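You operate a simulated robot arm through the tools that you are given. There is no shell and no other tool.

You are at the controls of a simulated two-armed robot. One attempt, no reset.

## Task
Tip the two apples on the tipping tray into the tub and let the three in the chute down.
Fine: level the tipping tray and shut the gate again; don't bruise the chute's three.

Only the result counts: the job must be done as asked and must still hold three seconds after the hand-in. Knocking over, shifting, dropping, spilling or breaking anything else fails it.

## Robot
Two 7-joint arms with fingered hands on one trunk that stands fixed in place. Base frame: the origin is at the foot of the trunk, x ahead of it, y to its left, z up. Units: mm, rad, N and s.
The left shoulder is at [30, 136, 1205], the right one opposite. Each reaches about 1253 mm from its shoulder. Payload 5 kg a hand.
The TCP of each hand is the grasp point between the finger pads, 42 mm short of the fingertips. In the tool frame z runs along the fingers and y along their closing line. The gripper opens to 208 mm; its body begins 119 mm behind the TCP. The gripper is a hand of 4 fingers: y runs from the thumb to the fingers, the wrist lies at [0, 0, -332] in the tool frame, and closing takes about 1.5 s.
Orientation is that of the tool frame in the base frame, as [roll, pitch, yaw] about the fixed x, y, z axes, in that order (R = Rz(yaw) Ry(pitch) Rx(roll)). With the fingers straight down and closing along the base's y, the tool's x points along the base's -x, its y along +y and its z along -z.

## Interface
- The arms move only by the tool arm_command. It takes "left_steps", "right_steps" or both (then of equal length, played together; a hand with none holds still); each is a list of rows, each an object of numbers (a shift or turn left out is 0, a gripper value left out holds the last): "dx", "dy", "dz": the shift along the base's x, y, z in units of 30 mm (1.0 is 30 mm); "ax", "ay", "az": the turn, a rotation vector about the base's x, y, z in units of 8 degrees (1.0 is 8 degrees). In form: [{"dx": .., "dy": .., "dz": .., "ax": .., "ay": .., "az": ..}, ...]. A call has 1 to 20 rows; each row shifts and turns the commanded pose from where the row before left it. "left_gripper" and "right_gripper" are, for a hand that has rows, the finger opening in mm, from 0 to 208, set as the call begins (left out, the last holds). A call with a number of a shift or a turn outside -1 to 1 is refused whole. Rows are played at 5 a second. More than 50 mm and 0.15 rad between two rows, or a gripper value outside its range, and nothing of the call is played. A pose out of reach is approached as far as the arm can. The call stops where the force on the tool passes 90 N (or 10 N more than at its start, if that is more) or the arm is blocked; 0.2 s more then pass. The fingers move at their own pace (about 72 mm/s each) and stop on an object; they squeeze with about 30 N. The grip force told is the motor's: it shows also when the fingers shut on nothing. Time passes only in rows, and 0.2 s behind the last, so rows that do not move let the fingers close. It gives the time, the measured TCP pose, the force on the tool (base axes), the opening and the grip force at its end, in the units of the frame above (readings bear some noise), with the torque about the TCP (base axes, N m) and any sound that the robot's microphone picked up.
- Cameras (640 x 400 px; columns grow to the right, rows downward): "scene" is now at [44.4, -38.3, 1942.9]; the picture's right is [-0.40, -0.92, 0.00], its down [-0.68, 0.30, -0.67] and it looks along [0.61, -0.27, -0.74] (base axes); focal length 324 px, centre (320, 200). "left" rides on the left gripper at [-101, 0, -145] in its tool frame; the picture's right is [-0.01, -1.00, 0.00], its down [0.82, 0.00, -0.57] and it looks along [0.57, 0.00, 0.82] (tool axes); focal length 261 px, centre (320, 200). "right" rides on the right gripper at [101, 0, -145] in its tool frame; the picture's right is [0.00, 1.00, 0.00], its down [-0.82, 0.00, -0.57] and it looks along [-0.57, 0.00, 0.82] (tool axes); focal length 261 px, centre (320, 200). There is no depth. A picture from a camera that has moved, and an enlarged one, comes with that camera's place and axes in the base frame and with its lens. The place of the scene camera against the robot may be out by one fixed shift of up to 12 mm in any direction.
- snapshot(camera): a new picture of that camera. No time passes.
- slide_trunk(by): moves the trunk up (or, below 0, down) by that many mm; the arms and the scene camera ride with it, the base frame stays. It gives what a move gives, with no picture.
- curl_fingers(finger1, finger2, finger3, thumb_bend, hand): sets how far each is bent, from 0 (flat) to 1 (curled in); at 0.3 the hand is open as for a grip, at 0.7 the pads meet at the TCP. One left out holds its place. A second passes; each finger stops where it meets its share of the squeeze, and holds until it gets a number again. A gripper value or a shape takes the hand back. It gives what a move gives, with no picture; readings hold the bend of each and the force on the fingers (four entries, about 0 where the hand has none), thumb and palm.
- preshape(shape, hand): the hand has 4 fingers and takes this shape, open, in about a second: jaw (thumb against the fingers, like two jaws); tri (thumb and two fingers); tip (a fingertip pinch); poke (one finger out to press); point (the index stretched); flat (the hand flat); cup (the hand cupped); fist (a fist). The gripper value then closes the fingers along that shape, each until it touches; the sizes above hold for jaw. It gives what a move gives, with no picture.
- pan_tilt(pan, tilt): turns the head with the scene camera to pan (to the left, within 2.496 rad either way) and tilt (down, from -0.506 to 1.204), counted from straight ahead of the robot. It gives what a move gives.
- zoom(camera, box): a new picture of the part [left, top, right, bottom] of that camera's present view, enlarged. No time passes.
- finish_job(): hands the job in; it is judged then, once.

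Nothing tells you positions but the pictures and the camera data. Unless the task says otherwise, let go and move clear before handing in.

The tools are called after "Emit:" as a command line: name --argument value ..., lists and objects as JSON in quotes. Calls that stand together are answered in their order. arm_command: Moves the arms, as the interface text tells. Its arguments: {"type":"object","properties":{"left_steps":{"type":"array","items":{"type":"object","properties":{"dx":{"type":"number"},"dy":{"type":"number"},"dz":{"type":"number"},"ax":{"type":"number"},"ay":{"type":"number"},"az":{"type":"number"}}}},"left_gripper":{"type":"number"},"right_steps":{"type":"array","items":{"type":"object","properties":{"dx":{"type":"number"},"dy":{"type":"number"},"dz":{"type":"number"},"ax":{"type":"number"},"ay":{"type":"number"},"az":{"type":"number"}}}},"right_gripper":{"type":"number"}},"required":[]} The other tools are called the same way: slide_trunk (by) moves the trunk up or down; preshape (shape, hand) gives the hand a shape; curl_fingers (finger1, finger2, finger3, thumb_bend, hand) moves the fingers one by one; pan_tilt (pan, tilt) turns the head that bears the scene camera; snapshot (camera) takes a picture; zoom (camera, box) takes an enlarged picture of a part of a camera's view; finish_job () hands the job in.

At the start:

```text
clock: 0.0
left_eef_pos: [640.1, 118.0, 1135.2]
left_ee_rot: [-3.141, -0.001, 3.141]
left_ft_force: [0.6, -0.4, 0.5]
left_torque: [0.02, -0.01, 0.01]
left_opening: 207.6
left_gripper_force: 0.0
left_shape: jaw
left_bend: [0.3, 0.3, 0.3, 0.3]
left_finger forces: [0.0, 0.0, 0.1, 0.0, 0.1, 0.0]
right_eef_pos: [722.3, -522.7, 1198.3]
right_ee_rot: [-3.141, -0.001, -3.141]
right_ft_force: [0.5, 0.8, 0.5]
right_torque: [0.01, 0.0, 0.01]
right_opening: 207.7
right_gripper_force: 0.0
right_shape: jaw
right_bend: [0.3, 0.3, 0.3, 0.3]
right_finger forces: [0.0, 0.1, 0.0, 0.0, 0.1, 0.0]
trunk travel left (down, up): [-225.0, 265.0]
head pan, tilt (commanded): [-0.414, 0.84]
```

scene: 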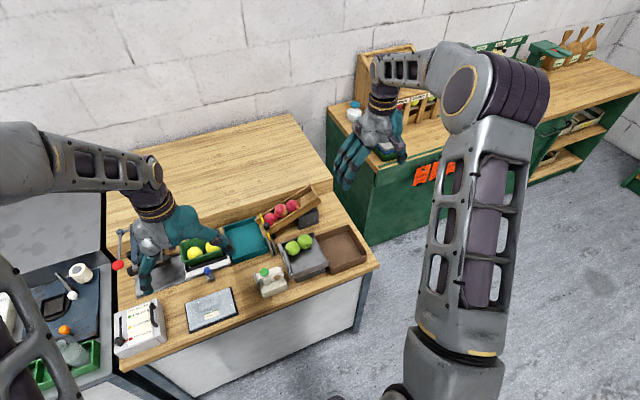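
right: 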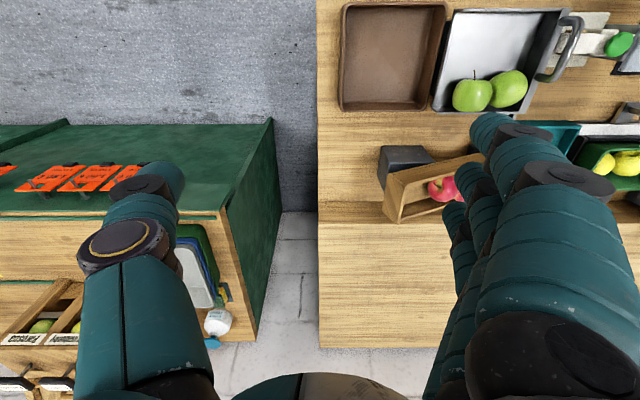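
left: 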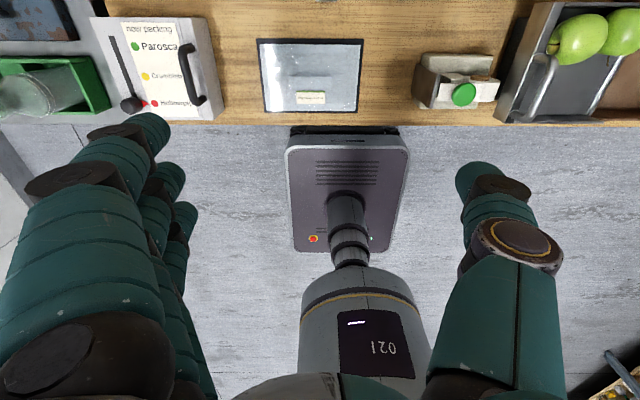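

I see a bench with a grey tipping tray holding two green apples, a teal tub, a brown tray, and a wooden chute holding three red apples. I'll look closer before moving.

Emit:
zoom --camera "scene" --box '[200, 170, 390, 310]'

Emit:
zoom --camera "right" --box '[320, 0, 640, 230]'

Emit:
zoom --camera "left" --box '[80, 0, 640, 140]'

```text
2.86 times, centred on (295, 240) of scene
camera zoom: at [44.4, -38.3, 1942.9], right [-0.4, -0.92, 0.0], down [-0.68, 0.3, -0.67], along [0.61, -0.27, -0.74], focal length 924 px, centre (391, 86)
```

zoom: 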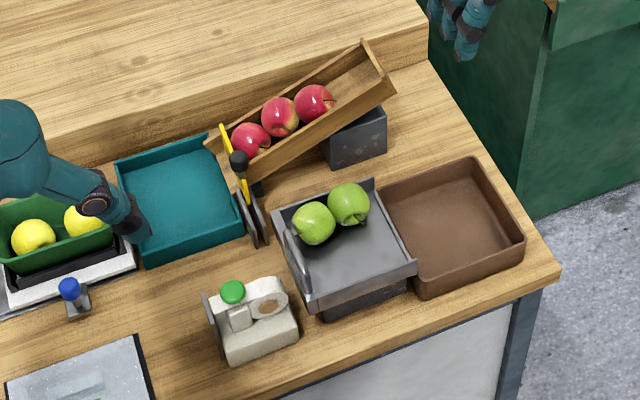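

```text
1.74 times, centred on (480, 115) of right
camera zoom: at [621.7, -523.2, 1343.4], right [0.0, 1.0, 0.0], down [0.82, 0.0, 0.57], along [0.57, 0.0, -0.82], focal length 453 px, centre (42, 348)
```

zoom: 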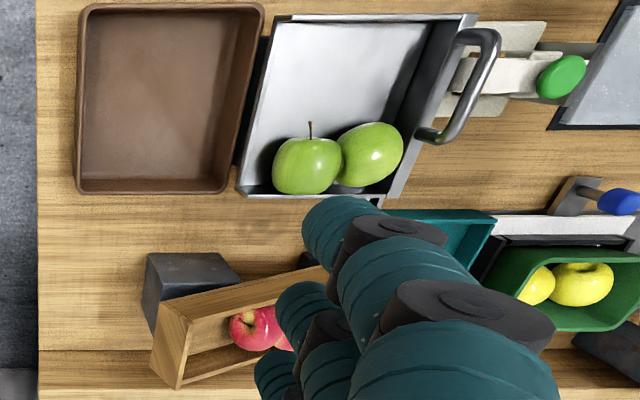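

```text
1.14 times, centred on (360, 70) of left
camera zoom: at [742.0, 120.1, 1280.1], right [0.01, -1.0, 0.0], down [-0.82, 0.0, 0.57], along [-0.57, 0.0, -0.82], focal length 298 px, centre (274, 349)
```

zoom: 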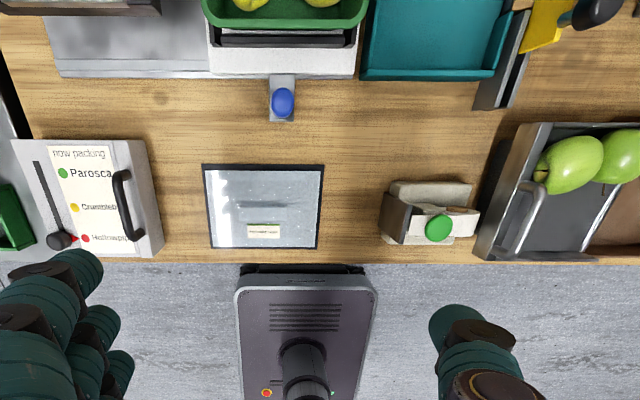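

Emit:
zoom --camera "scene" --box '[255, 175, 335, 225]'

Emit:
zoom --camera "scene" --box '[270, 220, 370, 285]'

Emit:
zoom --camera "scene" --box '[110, 200, 300, 320]'

```text
8.00 times, centred on (295, 200) of scene
camera zoom: at [44.4, -38.3, 1942.9], right [-0.4, -0.92, 0.0], down [-0.68, 0.3, -0.67], along [0.61, -0.27, -0.74], focal length 2588 px, centre (520, 200)
```

zoom: 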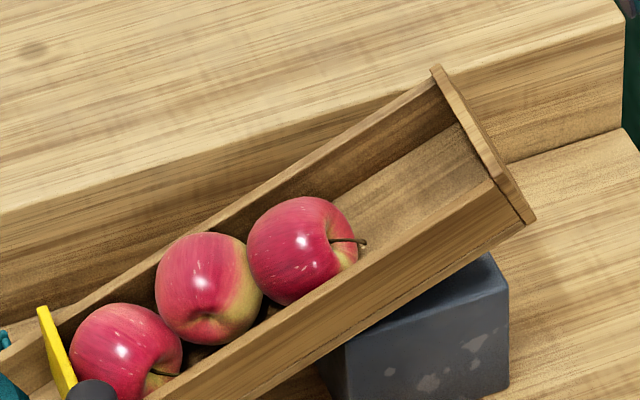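

```text
6.15 times, centred on (320, 252) of scene
camera zoom: at [44.4, -38.3, 1942.9], right [-0.4, -0.92, 0.0], down [-0.68, 0.3, -0.67], along [0.61, -0.27, -0.74], focal length 1991 px, centre (320, -123)
```

zoom: 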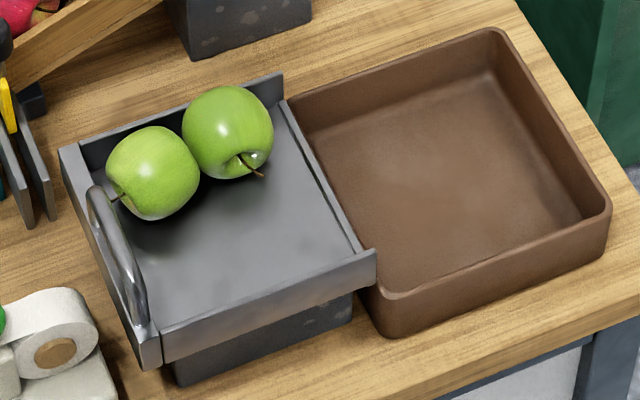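

```text
3.33 times, centred on (205, 260) of scene
camera zoom: at [44.4, -38.3, 1942.9], right [-0.4, -0.92, 0.0], down [-0.68, 0.3, -0.67], along [0.61, -0.27, -0.74], focal length 1078 px, centre (703, 0)
```

zoom: 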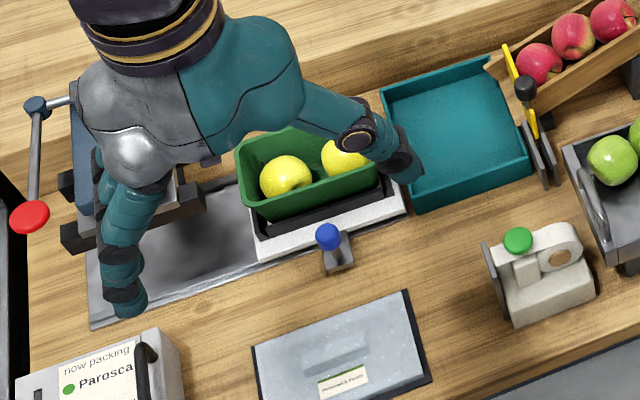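

The brown tub sits by the tray's open right edge, and the gate has a yellow plate and a black knob at the low end of the chute above the teal tub. I'll bring the right hand closer, well above everything, for a better look at the gate.

Emit:
arm_command --right_steps '[{"dx": 0.1, "dy": 0.9, "dz": -0.2}, {"dx": 0.1, "dy": 0.9, "dz": -0.2}, {"dx": 0.1, "dy": 0.9, "dz": -0.2}, {"dx": 0.1, "dy": 0.9, "dz": -0.2}, {"dx": 0.1, "dy": 0.9, "dz": -0.2}, {"dx": 0.1, "dy": 0.9, "dz": -0.2}, {"dx": 0.1, "dy": 0.9, "dz": -0.2}, {"dx": 0.1, "dy": 0.9, "dz": -0.2}, {"dx": 0.1, "dy": 0.9, "dz": -0.2}, {"dx": 0.1, "dy": 0.9, "dz": -0.2}]'

Emit:
snapshot --camera "right"

Emit:
snapshot --camera "scene"

```text
clock: 2.2
left_eef_pos: [640.8, 119.0, 1134.2]
left_ee_rot: [-3.141, 0.0, 3.14]
left_ft_force: [1.2, 1.1, -0.6]
left_torque: [-0.09, 0.04, 0.03]
left_opening: 207.8
left_gripper_force: 0.1
left_shape: jaw
left_bend: [0.3, 0.3, 0.3, 0.3]
left_finger forces: [0.0, 0.1, 0.0, 0.1, 0.1, 0.0]
right_eef_pos: [751.6, -254.0, 1135.8]
right_ee_rot: [-3.141, -0.001, 3.141]
right_ft_force: [-0.1, 0.6, 0.3]
right_torque: [-0.02, 0.01, 0.01]
right_opening: 207.9
right_gripper_force: 0.0
right_shape: jaw
right_bend: [0.3, 0.3, 0.3, 0.3]
right_finger forces: [0.0, 0.0, 0.0, 0.0, 0.0, 0.0]
trunk travel left (down, up): [-225.0, 265.0]
head pan, tilt (commanded): [-0.414, 0.84]
```

```text
taken
camera right: at [650.6, -252.9, 1282.2], right [0.01, 1.0, 0.0], down [0.82, 0.0, 0.57], along [0.57, 0.0, -0.82], focal length 261 px, centre (320, 200)
```

right: 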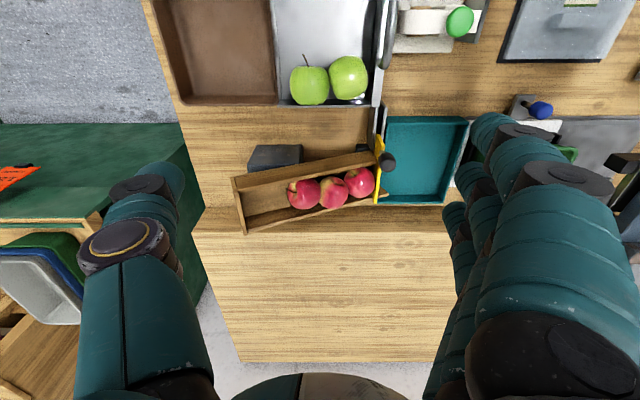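

```text
taken
camera scene: at [45.0, -36.8, 1942.9], right [-0.4, -0.92, 0.0], down [-0.68, 0.3, -0.67], along [0.61, -0.27, -0.74], focal length 324 px, centre (320, 200)
```

scene: 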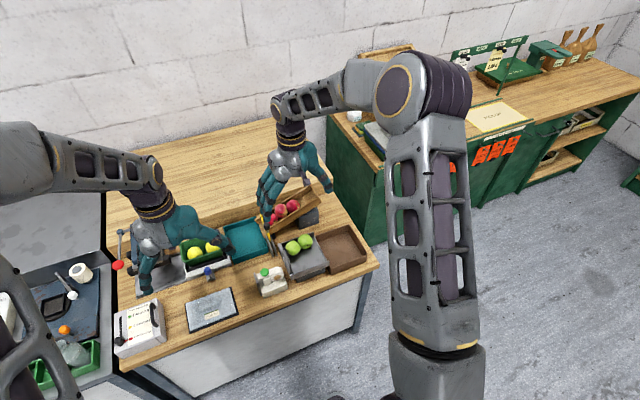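

Emit:
zoom --camera "right" --box '[220, 95, 480, 245]'

Emit:
zoom --camera "right" --box '[140, 0, 490, 220]'

Emit:
zoom --camera "right" --box '[345, 115, 425, 215]'

```text
2.46 times, centred on (350, 170) of right
camera zoom: at [650.6, -252.9, 1282.2], right [0.01, 1.0, 0.0], down [0.82, 0.0, 0.57], along [0.57, 0.0, -0.82], focal length 642 px, centre (246, 274)
```

zoom: 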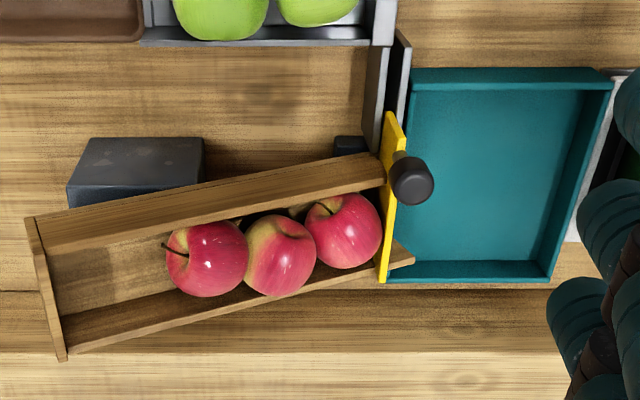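

```text
1.82 times, centred on (315, 110) of right
camera zoom: at [650.6, -252.9, 1282.2], right [0.01, 1.0, 0.0], down [0.82, 0.0, 0.57], along [0.57, 0.0, -0.82], focal length 474 px, centre (329, 364)
```

zoom: 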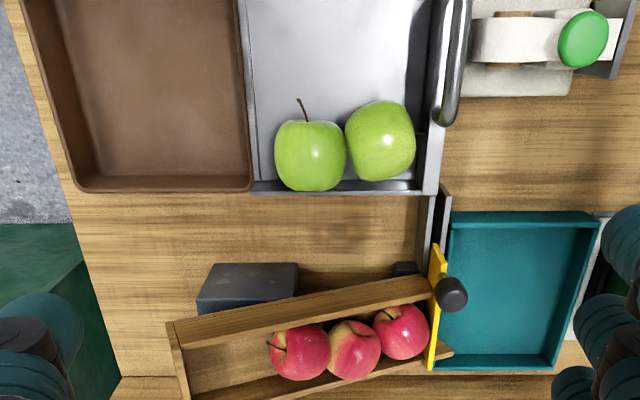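

```text
4.00 times, centred on (385, 165) of right
camera zoom: at [650.6, -252.9, 1282.2], right [0.01, 1.0, 0.0], down [0.82, 0.0, 0.57], along [0.57, 0.0, -0.82], focal length 1043 px, centre (60, 340)
```

zoom: 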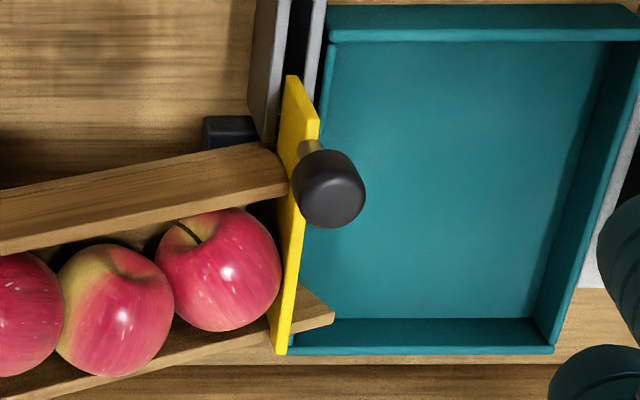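

The gate looks like a yellow plate that slides toward the robot into a grey slot, and I want to confirm that from a lower, frontal view. I'll back the right hand off and tilt it for a flatter line of sight.

Emit:
arm_command --right_steps '[{"dx": -0.8, "dy": 0.4, "dz": 0.0, "ay": -0.4}, {"dx": -0.8, "dy": 0.4, "dz": 0.0, "ay": -0.4}, {"dx": -0.8, "dy": 0.4, "dz": 0.0, "ay": -0.4}, {"dx": -0.8, "dy": 0.4, "dz": -0.2, "ay": -0.4}, {"dx": -0.8, "dy": 0.4, "dz": -0.3, "ay": -0.4}, {"dx": -0.8, "dy": 0.4, "dz": -0.3, "ay": -0.4}, {"dx": -0.8, "dy": 0.4, "dz": -0.3, "ay": -0.4}, {"dx": -0.8, "dy": 0.4, "dz": -0.3, "ay": -0.4}]'

Emit:
snapshot --camera "right"

Emit:
zoom --camera "scene" --box '[200, 170, 390, 310]'

```text
clock: 4.0
left_eef_pos: [639.3, 116.9, 1136.4]
left_ee_rot: [3.141, 0.002, 3.141]
left_ft_force: [-1.3, -2.2, 0.4]
left_torque: [0.28, -0.13, 0.01]
left_opening: 207.6
left_gripper_force: 0.1
left_shape: jaw
left_bend: [0.3, 0.3, 0.3, 0.3]
left_finger forces: [0.0, 0.0, 0.0, 0.0, 0.0, 0.0]
right_eef_pos: [556.4, -156.6, 1096.4]
right_ee_rot: [3.138, 0.444, 3.132]
right_ft_force: [2.6, 2.3, 2.2]
right_torque: [-0.22, 0.36, -0.02]
right_opening: 208.0
right_gripper_force: 0.0
right_shape: jaw
right_bend: [0.3, 0.3, 0.3, 0.3]
right_finger forces: [0.0, 0.0, 0.0, 0.0, 0.0, 0.0]
trunk travel left (down, up): [-225.0, 265.0]
head pan, tilt (commanded): [-0.414, 0.84]
```

```text
taken
camera right: at [404.1, -155.9, 1184.7], right [0.01, 1.0, 0.0], down [0.5, -0.01, 0.87], along [0.87, -0.01, -0.5], focal length 261 px, centre (320, 200)
```

right: 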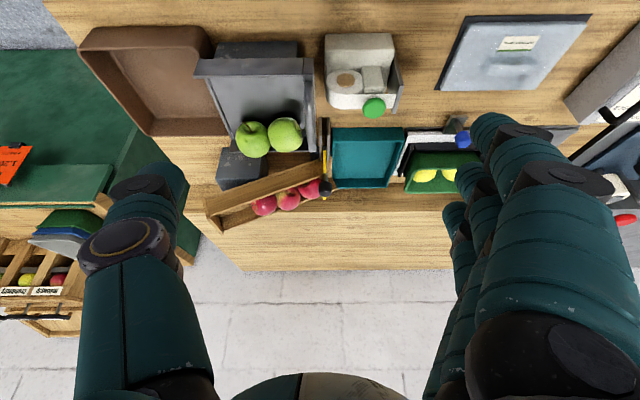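

```text
2.86 times, centred on (295, 240) of scene
camera zoom: at [42.5, -39.7, 1943.0], right [-0.4, -0.92, 0.0], down [-0.68, 0.3, -0.67], along [0.61, -0.27, -0.74], focal length 924 px, centre (391, 86)
```

zoom: 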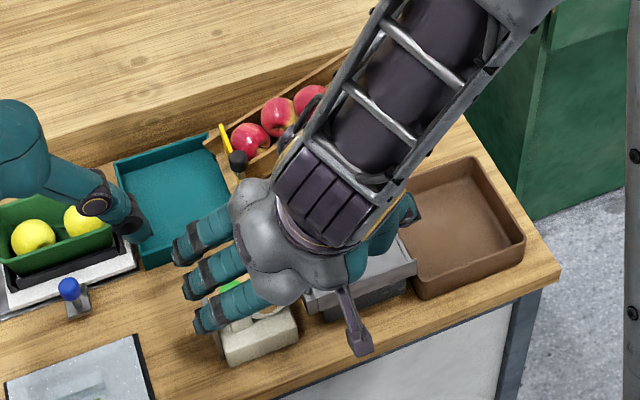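

Emit:
zoom --camera "right" --box '[290, 100, 420, 215]'

Emit:
zoom --camera "right" --box '[60, 10, 420, 235]'

Emit:
zoom --camera "right" --box '[190, 30, 330, 130]'

```text
3.48 times, centred on (355, 158) of right
camera zoom: at [404.1, -155.9, 1184.7], right [0.01, 1.0, 0.0], down [0.5, -0.01, 0.87], along [0.87, -0.01, -0.5], focal length 907 px, centre (198, 348)
```

zoom: 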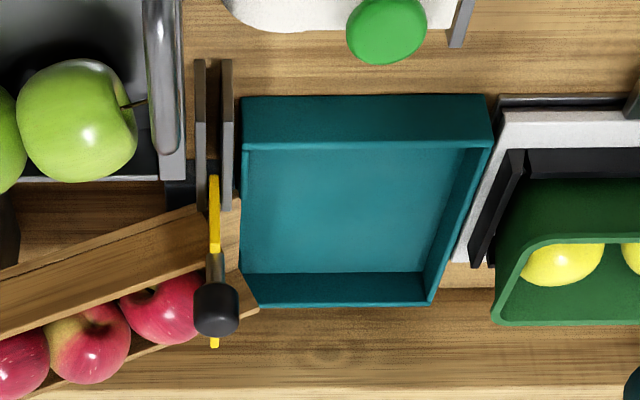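

```text
1.78 times, centred on (240, 122) of right
camera zoom: at [404.1, -155.9, 1184.7], right [0.01, 1.0, 0.0], down [0.5, -0.01, 0.87], along [0.87, -0.01, -0.5], focal length 463 px, centre (462, 338)
```

zoom: 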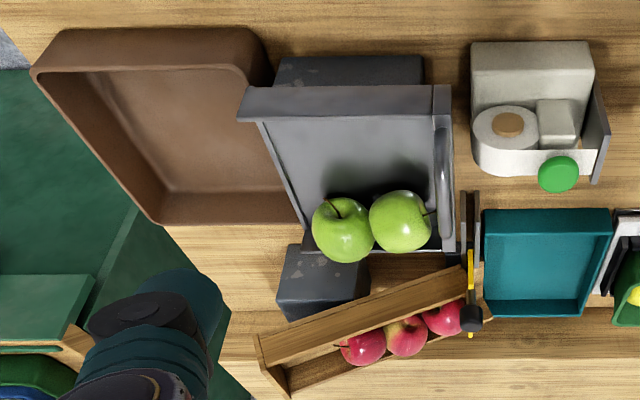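

```text
4.00 times, centred on (260, 80) of right
camera zoom: at [404.1, -155.9, 1184.7], right [0.01, 1.0, 0.0], down [0.5, -0.01, 0.87], along [0.87, -0.01, -0.5], focal length 1043 px, centre (560, 680)
```

zoom: 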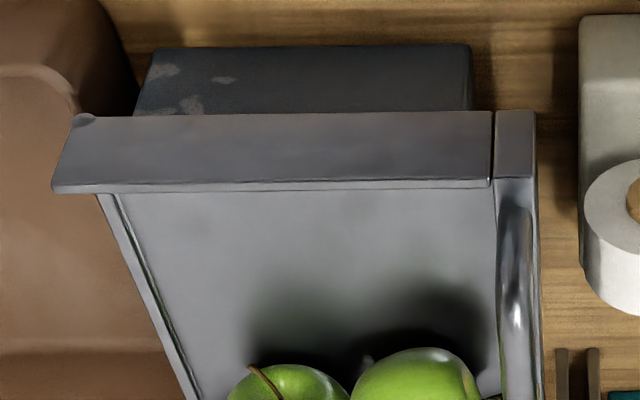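

From this view the gate knob stands on top of the yellow plate at roughly [829, -151, 920], and the guide plates are in front of it. I'll pull the right hand away to the side and bring the left camera around to look at the chute exit from the left.

Emit:
arm_command --left_steps '[{"dx": 0.64, "dy": 0.08, "dz": 0.0, "az": 0.94}, {"dx": 0.64, "dy": 0.08, "dz": 0.0, "az": 0.94}, {"dx": 0.64, "dy": 0.08, "dz": 0.0, "az": 0.94}, {"dx": 0.64, "dy": 0.08, "dz": 0.0, "az": 0.94}, {"dx": 0.64, "dy": 0.08, "dz": 0.0, "az": 0.94}, {"dx": 0.64, "dy": 0.08, "dz": 0.0, "az": 0.94}, {"dx": 0.64, "dy": 0.08, "dz": -0.3, "az": 0.94}, {"dx": 0.64, "dy": 0.08, "dz": -0.3, "az": 0.94}, {"dx": 0.64, "dy": 0.08, "dz": -0.3, "az": 0.94}, {"dx": 0.64, "dy": 0.08, "dz": -0.3, "az": 0.94}, {"dx": 0.64, "dy": 0.08, "dz": -0.3, "az": 0.94}, {"dx": 0.64, "dy": 0.08, "dz": -0.3, "az": 0.94}, {"ax": -0.8}, {"ax": -0.8}, {"ax": -0.8}, {"ax": -0.7}]' --right_steps '[{"dx": 0.0, "dy": -0.8, "dz": 0.3, "ay": 0.2}, {"dx": 0.1, "dy": -0.8, "dz": 0.3, "ay": 0.2}, {"dx": 0.1, "dy": -0.8, "dz": 0.2, "ay": 0.2}, {"dx": 0.1, "dy": -0.8, "dz": 0.2, "ay": 0.2}, {"dx": 0.1, "dy": -0.8, "dz": 0.2, "ay": 0.2}, {"dx": 0.1, "dy": -0.8, "dz": 0.2, "ay": 0.2}, {"dx": 0.1, "dy": -0.8, "dz": 0.2, "ay": 0.2}, {"dx": 0.1, "dy": -0.8, "dz": 0.2, "ay": 0.2}, {"dx": 0.1, "dy": -0.8, "dz": 0.0, "ay": 0.2}, {"dx": 0.1, "dy": -0.8, "dz": 0.0, "ay": 0.2}, {"dx": 0.1, "dy": -0.8, "dz": 0.0, "ay": 0.2}, {"dx": 0.1, "dy": -0.8, "dz": 0.0, "ay": 0.2}, {"ay": 0.2}, {"ay": 0.2}, {"ay": 0.2}, {"ay": 0.2}]'

Emit:
snapshot --camera "left"

Emit:
zoom --camera "scene" --box '[200, 170, 390, 310]'

```text
clock: 7.4
left_eef_pos: [873.1, 148.4, 1080.8]
left_ee_rot: [3.14, -0.434, -1.568]
left_ft_force: [0.4, -1.4, 0.7]
left_torque: [0.06, 0.02, -0.01]
left_opening: 207.8
left_gripper_force: 0.0
left_shape: jaw
left_bend: [0.3, 0.3, 0.3, 0.3]
left_finger forces: [0.0, 0.0, 0.0, 0.0, 0.1, 0.0]
right_eef_pos: [594.4, -445.5, 1150.6]
right_ee_rot: [3.14, -0.002, 3.141]
right_ft_force: [0.3, 0.2, 0.9]
right_torque: [-0.08, 0.04, 0.03]
right_opening: 208.1
right_gripper_force: 0.0
right_shape: jaw
right_bend: [0.3, 0.3, 0.3, 0.3]
right_finger forces: [0.0, 0.1, 0.1, 0.0, 0.1, 0.1]
trunk travel left (down, up): [-225.0, 265.0]
head pan, tilt (commanded): [-0.414, 0.84]
```

```text
taken
camera left: at [872.1, 300.9, 1169.9], right [1.0, 0.01, 0.0], down [0.01, -0.5, 0.86], along [0.0, -0.86, -0.5], focal length 261 px, centre (320, 200)
```

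left: 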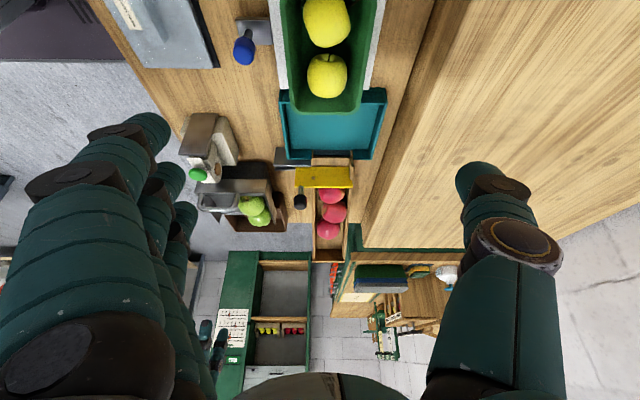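

```text
2.86 times, centred on (295, 240) of scene
camera zoom: at [45.1, -36.7, 1942.9], right [-0.4, -0.92, 0.0], down [-0.68, 0.3, -0.67], along [0.61, -0.27, -0.74], focal length 924 px, centre (391, 86)
```

zoom: 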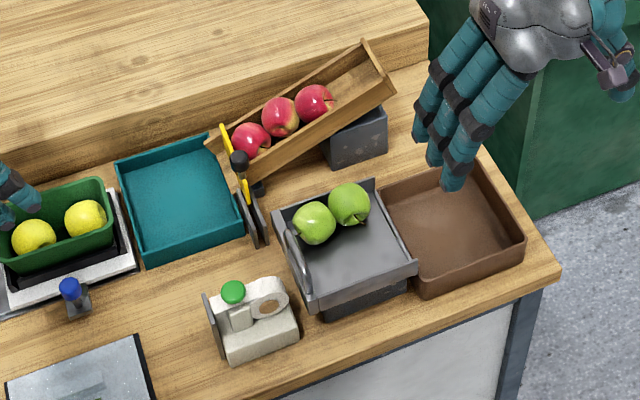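

Emit:
zoom --camera "left" --box '[250, 130, 390, 270]'

Emit:
zoom --camera "scene" --box '[255, 200, 295, 250]'

Emit:
zoom --camera "left" --box '[170, 100, 320, 240]'

```text
2.86 times, centred on (320, 200) of left
camera zoom: at [872.1, 300.9, 1169.9], right [1.0, 0.01, 0.0], down [0.01, -0.5, 0.86], along [0.0, -0.86, -0.5], focal length 745 px, centre (320, 200)
```

zoom: 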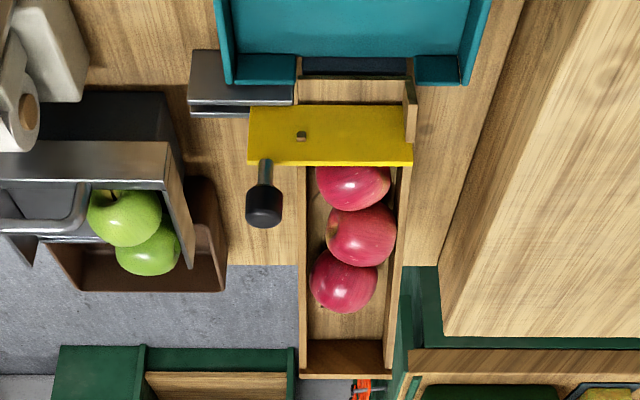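

```text
8.00 times, centred on (275, 225) of scene
camera zoom: at [45.1, -36.7, 1942.9], right [-0.4, -0.92, 0.0], down [-0.68, 0.3, -0.67], along [0.61, -0.27, -0.74], focal length 2588 px, centre (680, 0)
```

zoom: 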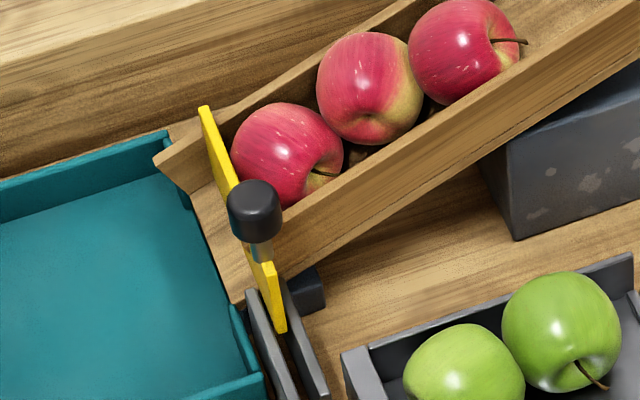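

```text
2.86 times, centred on (245, 170) of left
camera zoom: at [872.1, 300.9, 1169.9], right [1.0, 0.01, 0.0], down [0.01, -0.5, 0.86], along [0.0, -0.86, -0.5], focal length 745 px, centre (534, 286)
```

zoom: 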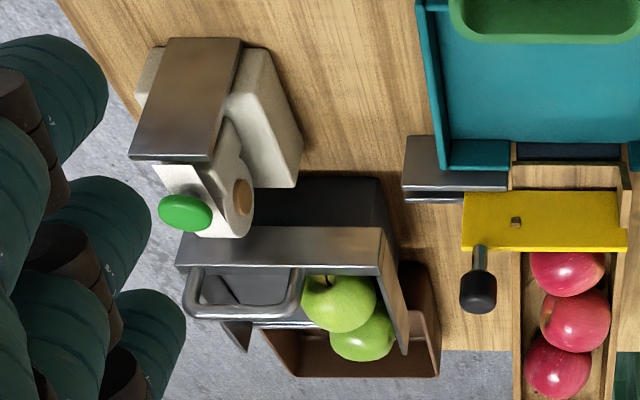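

Emit:
zoom --camera "left" --box '[285, 145, 350, 190]'

Emit:
zoom --camera "left" --box '[300, 160, 360, 265]'

```text
8.89 times, centred on (318, 168) of left
camera zoom: at [872.1, 300.9, 1169.9], right [1.0, 0.01, 0.0], down [0.01, -0.5, 0.86], along [0.0, -0.86, -0.5], focal length 2317 px, centre (342, 489)
```

zoom: 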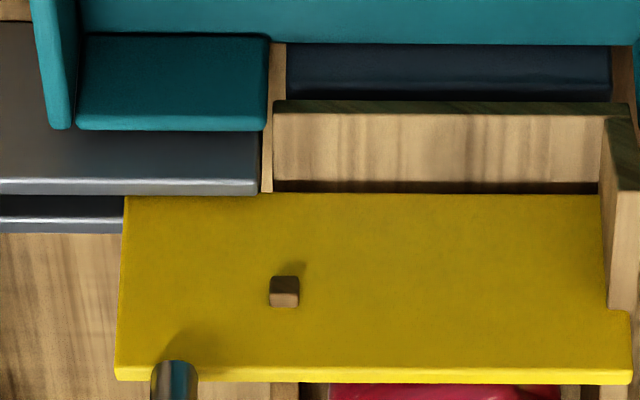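

```text
3.81 times, centred on (330, 212) of left
camera zoom: at [872.1, 300.9, 1169.9], right [1.0, 0.01, 0.0], down [0.01, -0.5, 0.86], along [0.0, -0.86, -0.5], focal length 993 px, centre (282, 152)
```

zoom: 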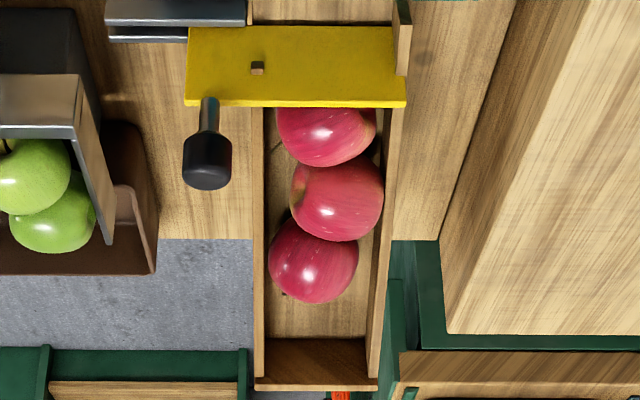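

Emit:
zoom --camera "left" --box '[190, 145, 290, 235]'

Emit:
zoom --camera "scene" --box '[275, 230, 345, 280]'

Emit:
snapshot --camera "right"

```text
4.44 times, centred on (240, 190) of left
camera zoom: at [872.1, 300.9, 1169.9], right [1.0, 0.01, 0.0], down [0.01, -0.5, 0.86], along [0.0, -0.86, -0.5], focal length 1158 px, centre (676, 244)
```

zoom: 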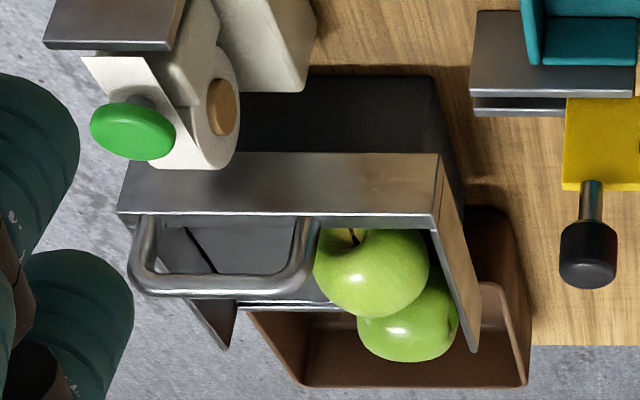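

```text
8.00 times, centred on (310, 255) of scene
camera zoom: at [45.1, -36.7, 1942.9], right [-0.4, -0.92, 0.0], down [-0.68, 0.3, -0.67], along [0.61, -0.27, -0.74], focal length 2588 px, centre (400, -240)
```

zoom: 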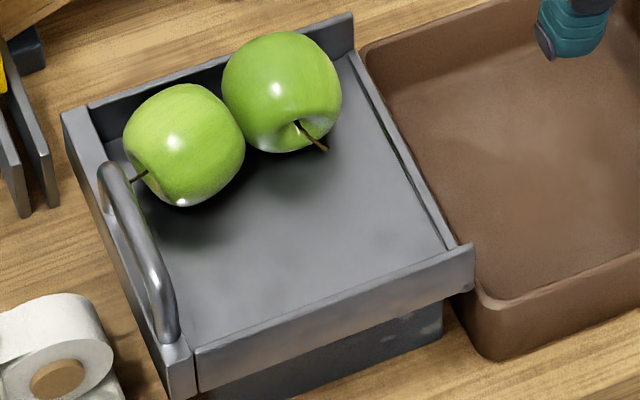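

```text
taken
camera right: at [492.7, -444.5, 1295.6], right [0.0, 1.0, 0.0], down [0.82, 0.0, 0.57], along [0.57, 0.0, -0.82], focal length 261 px, centre (320, 200)
```

right: 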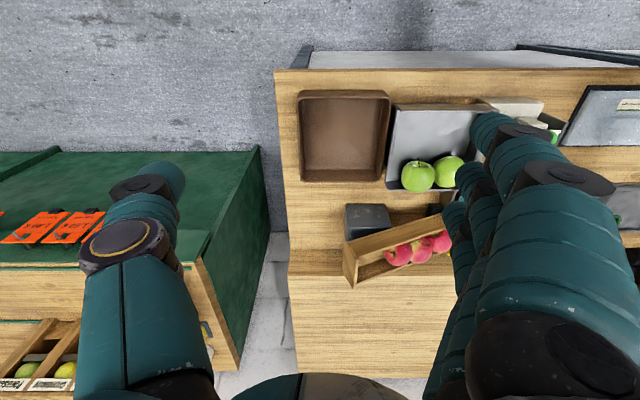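

Emit:
zoom --camera "right" --box '[285, 75, 495, 200]'

Emit:
zoom --camera "right" --box '[330, 180, 470, 290]'

```text
3.05 times, centred on (390, 138) of right
camera zoom: at [492.7, -444.5, 1295.6], right [0.0, 1.0, 0.0], down [0.82, 0.0, 0.57], along [0.57, 0.0, -0.82], focal length 794 px, centre (107, 390)
```

zoom: 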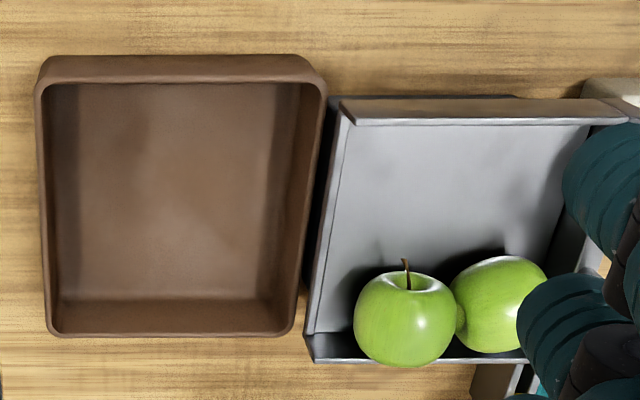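

```text
3.64 times, centred on (400, 235) of right
camera zoom: at [492.7, -444.5, 1295.6], right [0.0, 1.0, 0.0], down [0.82, 0.0, 0.57], along [0.57, 0.0, -0.82], focal length 948 px, centre (29, 73)
```

zoom: 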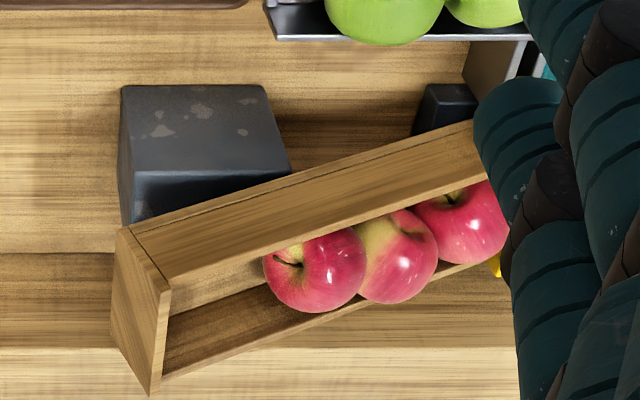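

The handle is a U-bar standing on top of the tray's left wall, with its bar along x around [660, -177, 915], and the tray hinges on its right edge beside the brown tub. I'll bring the right hand above the handle with the fingers partly closed.

Emit:
arm_command --right_steps '[{"dx": 0.2, "dy": 0.9}, {"dx": 0.2, "dy": 0.9}, {"dx": 0.2, "dy": 0.9}, {"dx": 0.2, "dy": 0.9}, {"dx": 0.2, "dy": 0.9}, {"dx": 0.2, "dy": 0.9}, {"dx": 0.2, "dy": 0.9}, {"dx": 0.2, "dy": 0.9}, {"dx": 0.2, "dy": 0.9}, {"dx": 0.2, "dy": 0.9}, {"dz": -0.9}, {"dz": -0.9}, {"dz": -0.9}, {"dz": -0.9}]' --right_gripper 80

Emit:
snapshot --camera "right"

Emit:
zoom --camera "left" --box '[150, 100, 350, 300]'

Emit:
zoom --camera "scene" --box '[200, 170, 390, 310]'

```text
clock: 10.4
left_eef_pos: [871.8, 147.7, 1080.1]
left_ee_rot: [3.138, -0.434, -1.567]
left_ft_force: [0.3, -1.0, -0.5]
left_torque: [0.01, 0.07, -0.01]
left_opening: 208.1
left_gripper_force: 0.1
left_shape: jaw
left_bend: [0.3, 0.3, 0.3, 0.3]
left_finger forces: [0.0, 0.2, 0.0, 0.0, 0.0, 0.0]
right_eef_pos: [654.4, -174.1, 1042.2]
right_ee_rot: [-3.142, 0.001, 3.141]
right_ft_force: [1.2, -0.1, 0.9]
right_torque: [-0.04, 0.1, 0.03]
right_opening: 80.8
right_gripper_force: 0.1
right_shape: jaw
right_bend: [0.73, 0.73, 0.73, 0.7]
right_finger forces: [0.1, 0.0, 0.0, 0.0, 0.1, 0.1]
trunk travel left (down, up): [-225.0, 265.0]
head pan, tilt (commanded): [-0.414, 0.84]
```

```text
taken
camera right: at [553.8, -173.8, 1188.1], right [0.0, 1.0, 0.0], down [0.82, 0.0, 0.57], along [0.57, 0.0, -0.82], focal length 261 px, centre (320, 200)
```

right: 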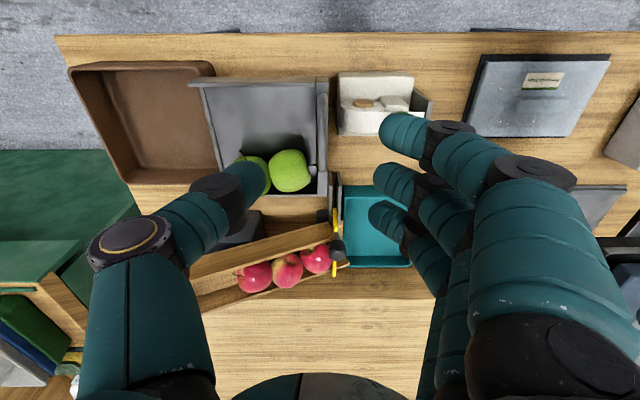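

```text
2.00 times, centred on (250, 200) of left
camera zoom: at [872.0, 300.6, 1169.6], right [1.0, 0.01, 0.0], down [0.01, -0.51, 0.86], along [0.01, -0.86, -0.51], focal length 521 px, centre (460, 200)
```

zoom: 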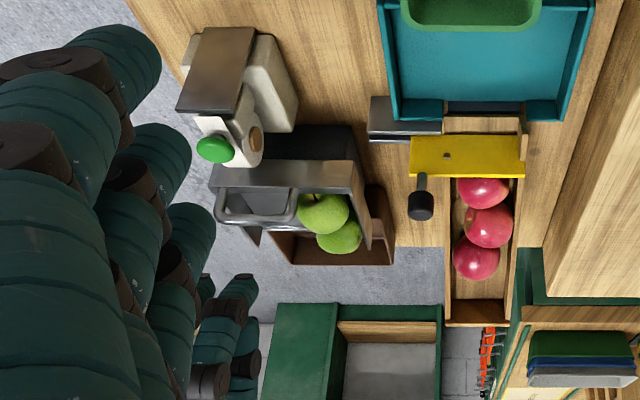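

```text
2.86 times, centred on (295, 240) of scene
camera zoom: at [45.5, -37.9, 1942.9], right [-0.4, -0.92, 0.0], down [-0.68, 0.3, -0.67], along [0.61, -0.27, -0.74], focal length 924 px, centre (391, 86)
```

zoom: 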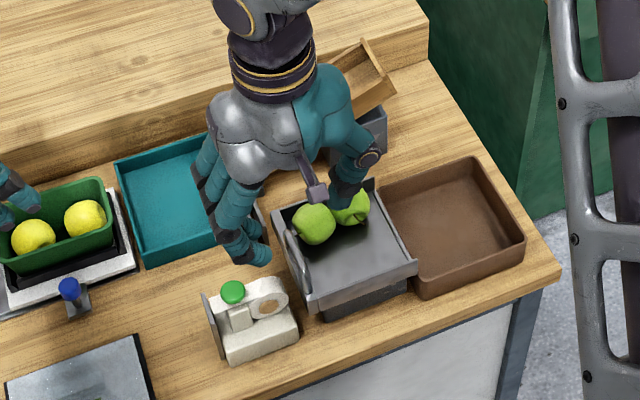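

Emit:
zoom --camera "right" --box '[200, 60, 420, 210]'

```text
2.67 times, centred on (310, 135) of right
camera zoom: at [553.8, -173.8, 1188.1], right [0.0, 1.0, 0.0], down [0.82, 0.0, 0.57], along [0.57, 0.0, -0.82], focal length 695 px, centre (347, 373)
```

zoom: 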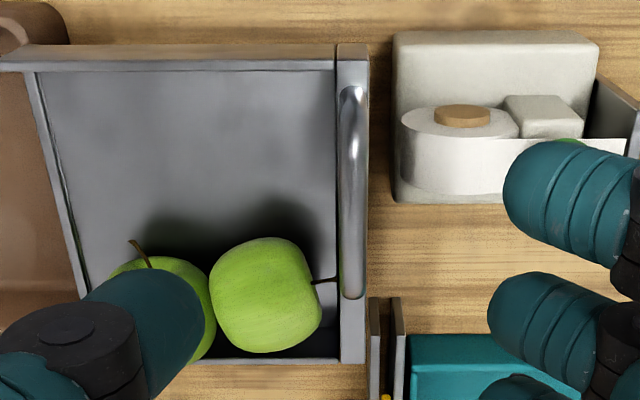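

The bar is centred near [658, -172], and I want to see the fingers and the tape dispenser beside it as I go down. I'll shift the left hand toward the robot so its camera looks straight at the handle.

Emit:
arm_command --left_steps '[{"dx": -0.95}, {"dx": -0.95}, {"dx": -0.95}, {"dx": -0.95}, {"dx": -0.95}, {"dx": -0.95}]'

Emit:
snapshot --camera "left"

```text
clock: 11.8
left_eef_pos: [696.8, 146.0, 1080.3]
left_ee_rot: [3.138, -0.432, -1.566]
left_ft_force: [-0.9, -0.7, 1.2]
left_torque: [0.04, -0.05, 0.02]
left_opening: 207.9
left_gripper_force: 0.0
left_shape: jaw
left_bend: [0.3, 0.3, 0.3, 0.3]
left_finger forces: [0.0, 0.0, 0.0, 0.0, 0.1, 0.1]
right_eef_pos: [652.5, -174.4, 1042.4]
right_ee_rot: [3.141, 0.0, 3.141]
right_ft_force: [-0.1, 0.1, 0.4]
right_torque: [0.0, -0.1, 0.0]
right_opening: 80.6
right_gripper_force: 0.0
right_shape: jaw
right_bend: [0.73, 0.73, 0.73, 0.7]
right_finger forces: [0.0, 0.1, 0.0, 0.0, 0.0, 0.0]
trunk travel left (down, up): [-225.0, 265.0]
head pan, tilt (commanded): [-0.414, 0.84]
```

```text
taken
camera left: at [698.1, 299.4, 1170.2], right [1.0, 0.01, 0.0], down [0.01, -0.5, 0.86], along [0.01, -0.86, -0.5], focal length 261 px, centre (320, 200)
```

left: 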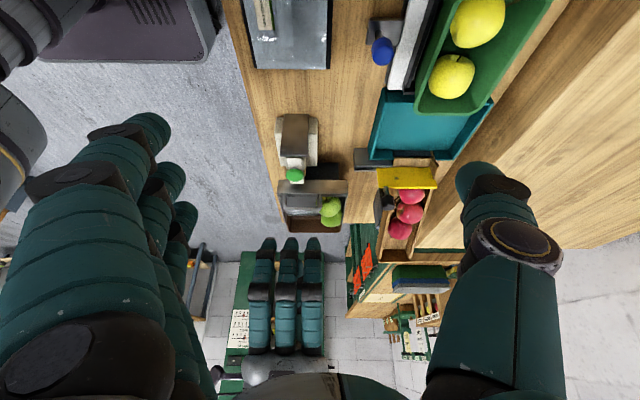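

Emit:
zoom --camera "left" --box '[220, 130, 370, 270]'

```text
2.86 times, centred on (295, 200) of left
camera zoom: at [698.1, 299.4, 1170.2], right [1.0, 0.01, 0.0], down [0.01, -0.5, 0.86], along [0.01, -0.86, -0.5], focal length 745 px, centre (391, 200)
```

zoom: 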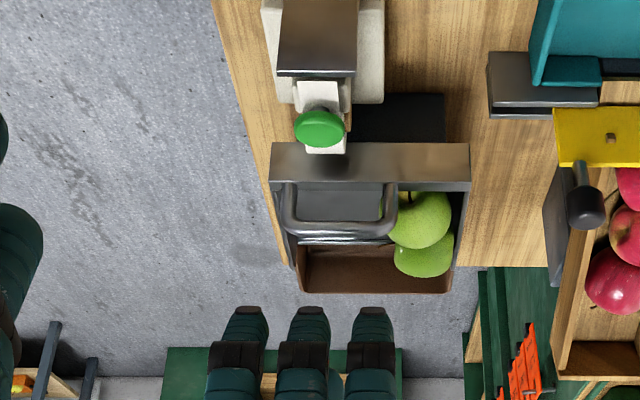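

The right fingers are at x≈617, 652 and 690, straddling the bar, which is at z≈922. I'll narrow the hand to 50 mm and lower it so the tips reach just below the bar, above the tape roll.

Emit:
arm_command --right_steps '[{"dx": 0.1, "dy": 0.05, "dz": 0}, {"dz": -0.85}, {"dz": -0.85}, {"dz": -0.85}, {"dz": -0.5}]' --right_gripper 50

Emit:
zoom --camera "left" --box '[220, 110, 370, 250]'

Emit:
zoom --camera "right" --box '[200, 60, 420, 210]'

Emit:
zoom --camera "scene" --box '[230, 200, 370, 300]'

```text
clock: 13.0
left_eef_pos: [699.7, 146.1, 1079.9]
left_ee_rot: [3.138, -0.434, -1.566]
left_ft_force: [0.0, -0.7, 0.6]
left_torque: [0.01, -0.04, 0.0]
left_opening: 208.1
left_gripper_force: 0.0
left_shape: jaw
left_bend: [0.3, 0.3, 0.3, 0.3]
left_finger forces: [0.0, 0.0, 0.0, 0.0, 0.1, 0.1]
right_eef_pos: [656.0, -175.0, 950.5]
right_ee_rot: [3.141, 0.001, -3.142]
right_ft_force: [0.4, -0.1, 0.4]
right_torque: [0.04, 0.04, -0.01]
right_opening: 50.3
right_gripper_force: 0.1
right_shape: jaw
right_bend: [0.73, 0.73, 0.73, 0.7]
right_finger forces: [0.1, 0.0, 0.0, 0.1, 0.0, 0.0]
trunk travel left (down, up): [-225.0, 265.0]
head pan, tilt (commanded): [-0.414, 0.84]
```

```text
2.86 times, centred on (295, 180) of left
camera zoom: at [699.3, 299.7, 1169.4], right [1.0, 0.01, 0.0], down [0.01, -0.51, 0.86], along [0.01, -0.86, -0.51], focal length 745 px, centre (391, 257)
```

zoom: 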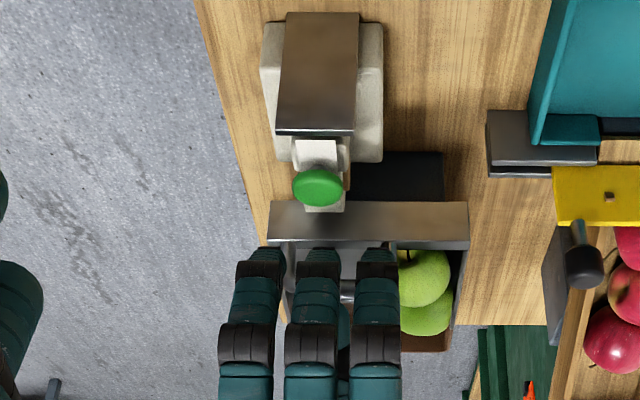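

```text
2.67 times, centred on (310, 135) of right
camera zoom: at [555.3, -174.0, 1095.4], right [0.0, 1.0, 0.0], down [0.82, 0.0, 0.57], along [0.57, 0.0, -0.82], focal length 695 px, centre (347, 373)
```

zoom: 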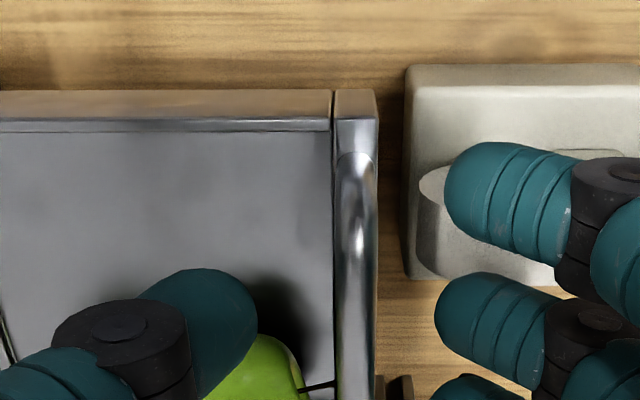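

```text
4.00 times, centred on (300, 250) of scene
camera zoom: at [44.6, -38.3, 1942.9], right [-0.4, -0.92, 0.0], down [-0.68, 0.3, -0.67], along [0.61, -0.27, -0.74], focal length 1294 px, centre (400, 0)
```

zoom: 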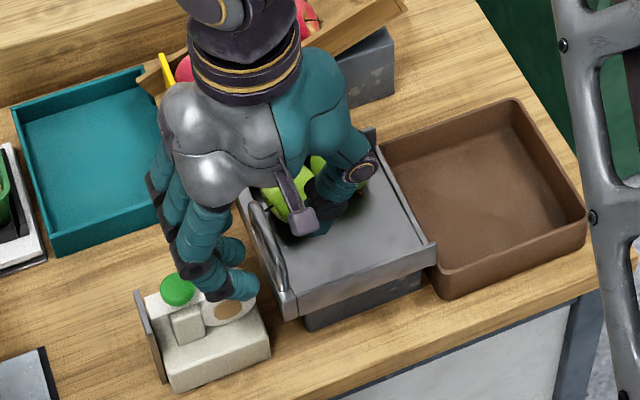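

Emit:
arm_command --right_steps '[{"dy": 0.07, "dz": -0.2}, {"dz": -0.2}]' --right_gripper 50

Emit:
zoom --camera "left" --box '[240, 140, 330, 220]'

Emit:
zoom --camera "scene" --box '[255, 225, 335, 285]'

```text
clock: 13.6
left_eef_pos: [699.9, 147.1, 1079.7]
left_ee_rot: [3.14, -0.433, -1.564]
left_ft_force: [0.8, 0.5, 1.1]
left_torque: [0.0, -0.03, 0.01]
left_opening: 207.8
left_gripper_force: 0.0
left_shape: jaw
left_bend: [0.3, 0.3, 0.3, 0.3]
left_finger forces: [0.1, 0.0, 0.0, 0.0, 0.1, 0.0]
right_eef_pos: [656.1, -172.2, 938.5]
right_ee_rot: [3.142, 0.0, -3.142]
right_ft_force: [-0.8, -0.1, -1.0]
right_torque: [0.01, 0.02, 0.0]
right_opening: 50.7
right_gripper_force: 0.1
right_shape: jaw
right_bend: [0.73, 0.73, 0.73, 0.7]
right_finger forces: [0.0, 0.1, 0.1, 0.0, 0.0, 0.0]
trunk travel left (down, up): [-225.0, 265.0]
head pan, tilt (commanded): [-0.414, 0.84]
```

```text
5.00 times, centred on (285, 180) of left
camera zoom: at [699.0, 299.8, 1169.6], right [1.0, 0.01, 0.0], down [0.01, -0.51, 0.86], along [0.01, -0.86, -0.51], focal length 1303 px, centre (495, 300)
```

zoom: 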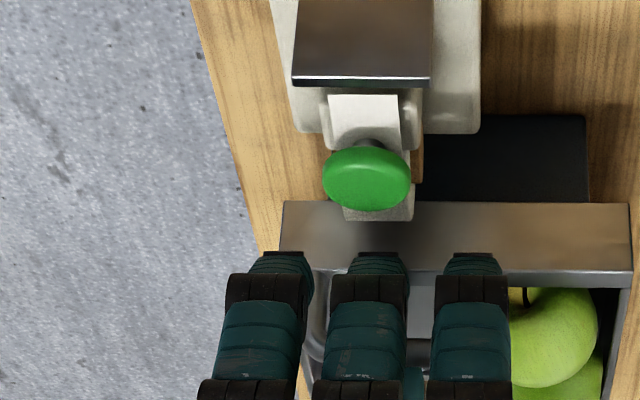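

```text
6.67 times, centred on (295, 255) of scene
camera zoom: at [44.3, -38.2, 1942.9], right [-0.4, -0.92, 0.0], down [-0.68, 0.3, -0.67], along [0.61, -0.27, -0.74], focal length 2157 px, centre (487, -167)
```

zoom: 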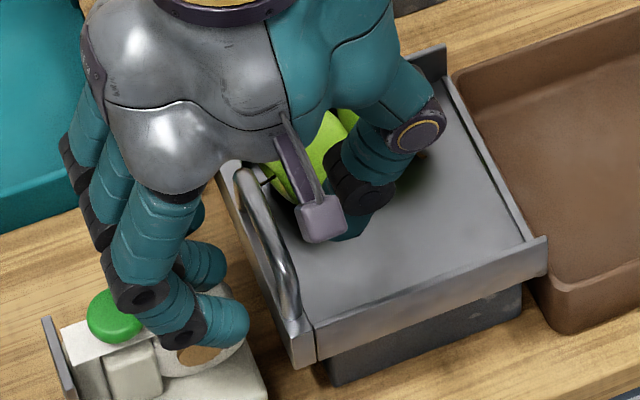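

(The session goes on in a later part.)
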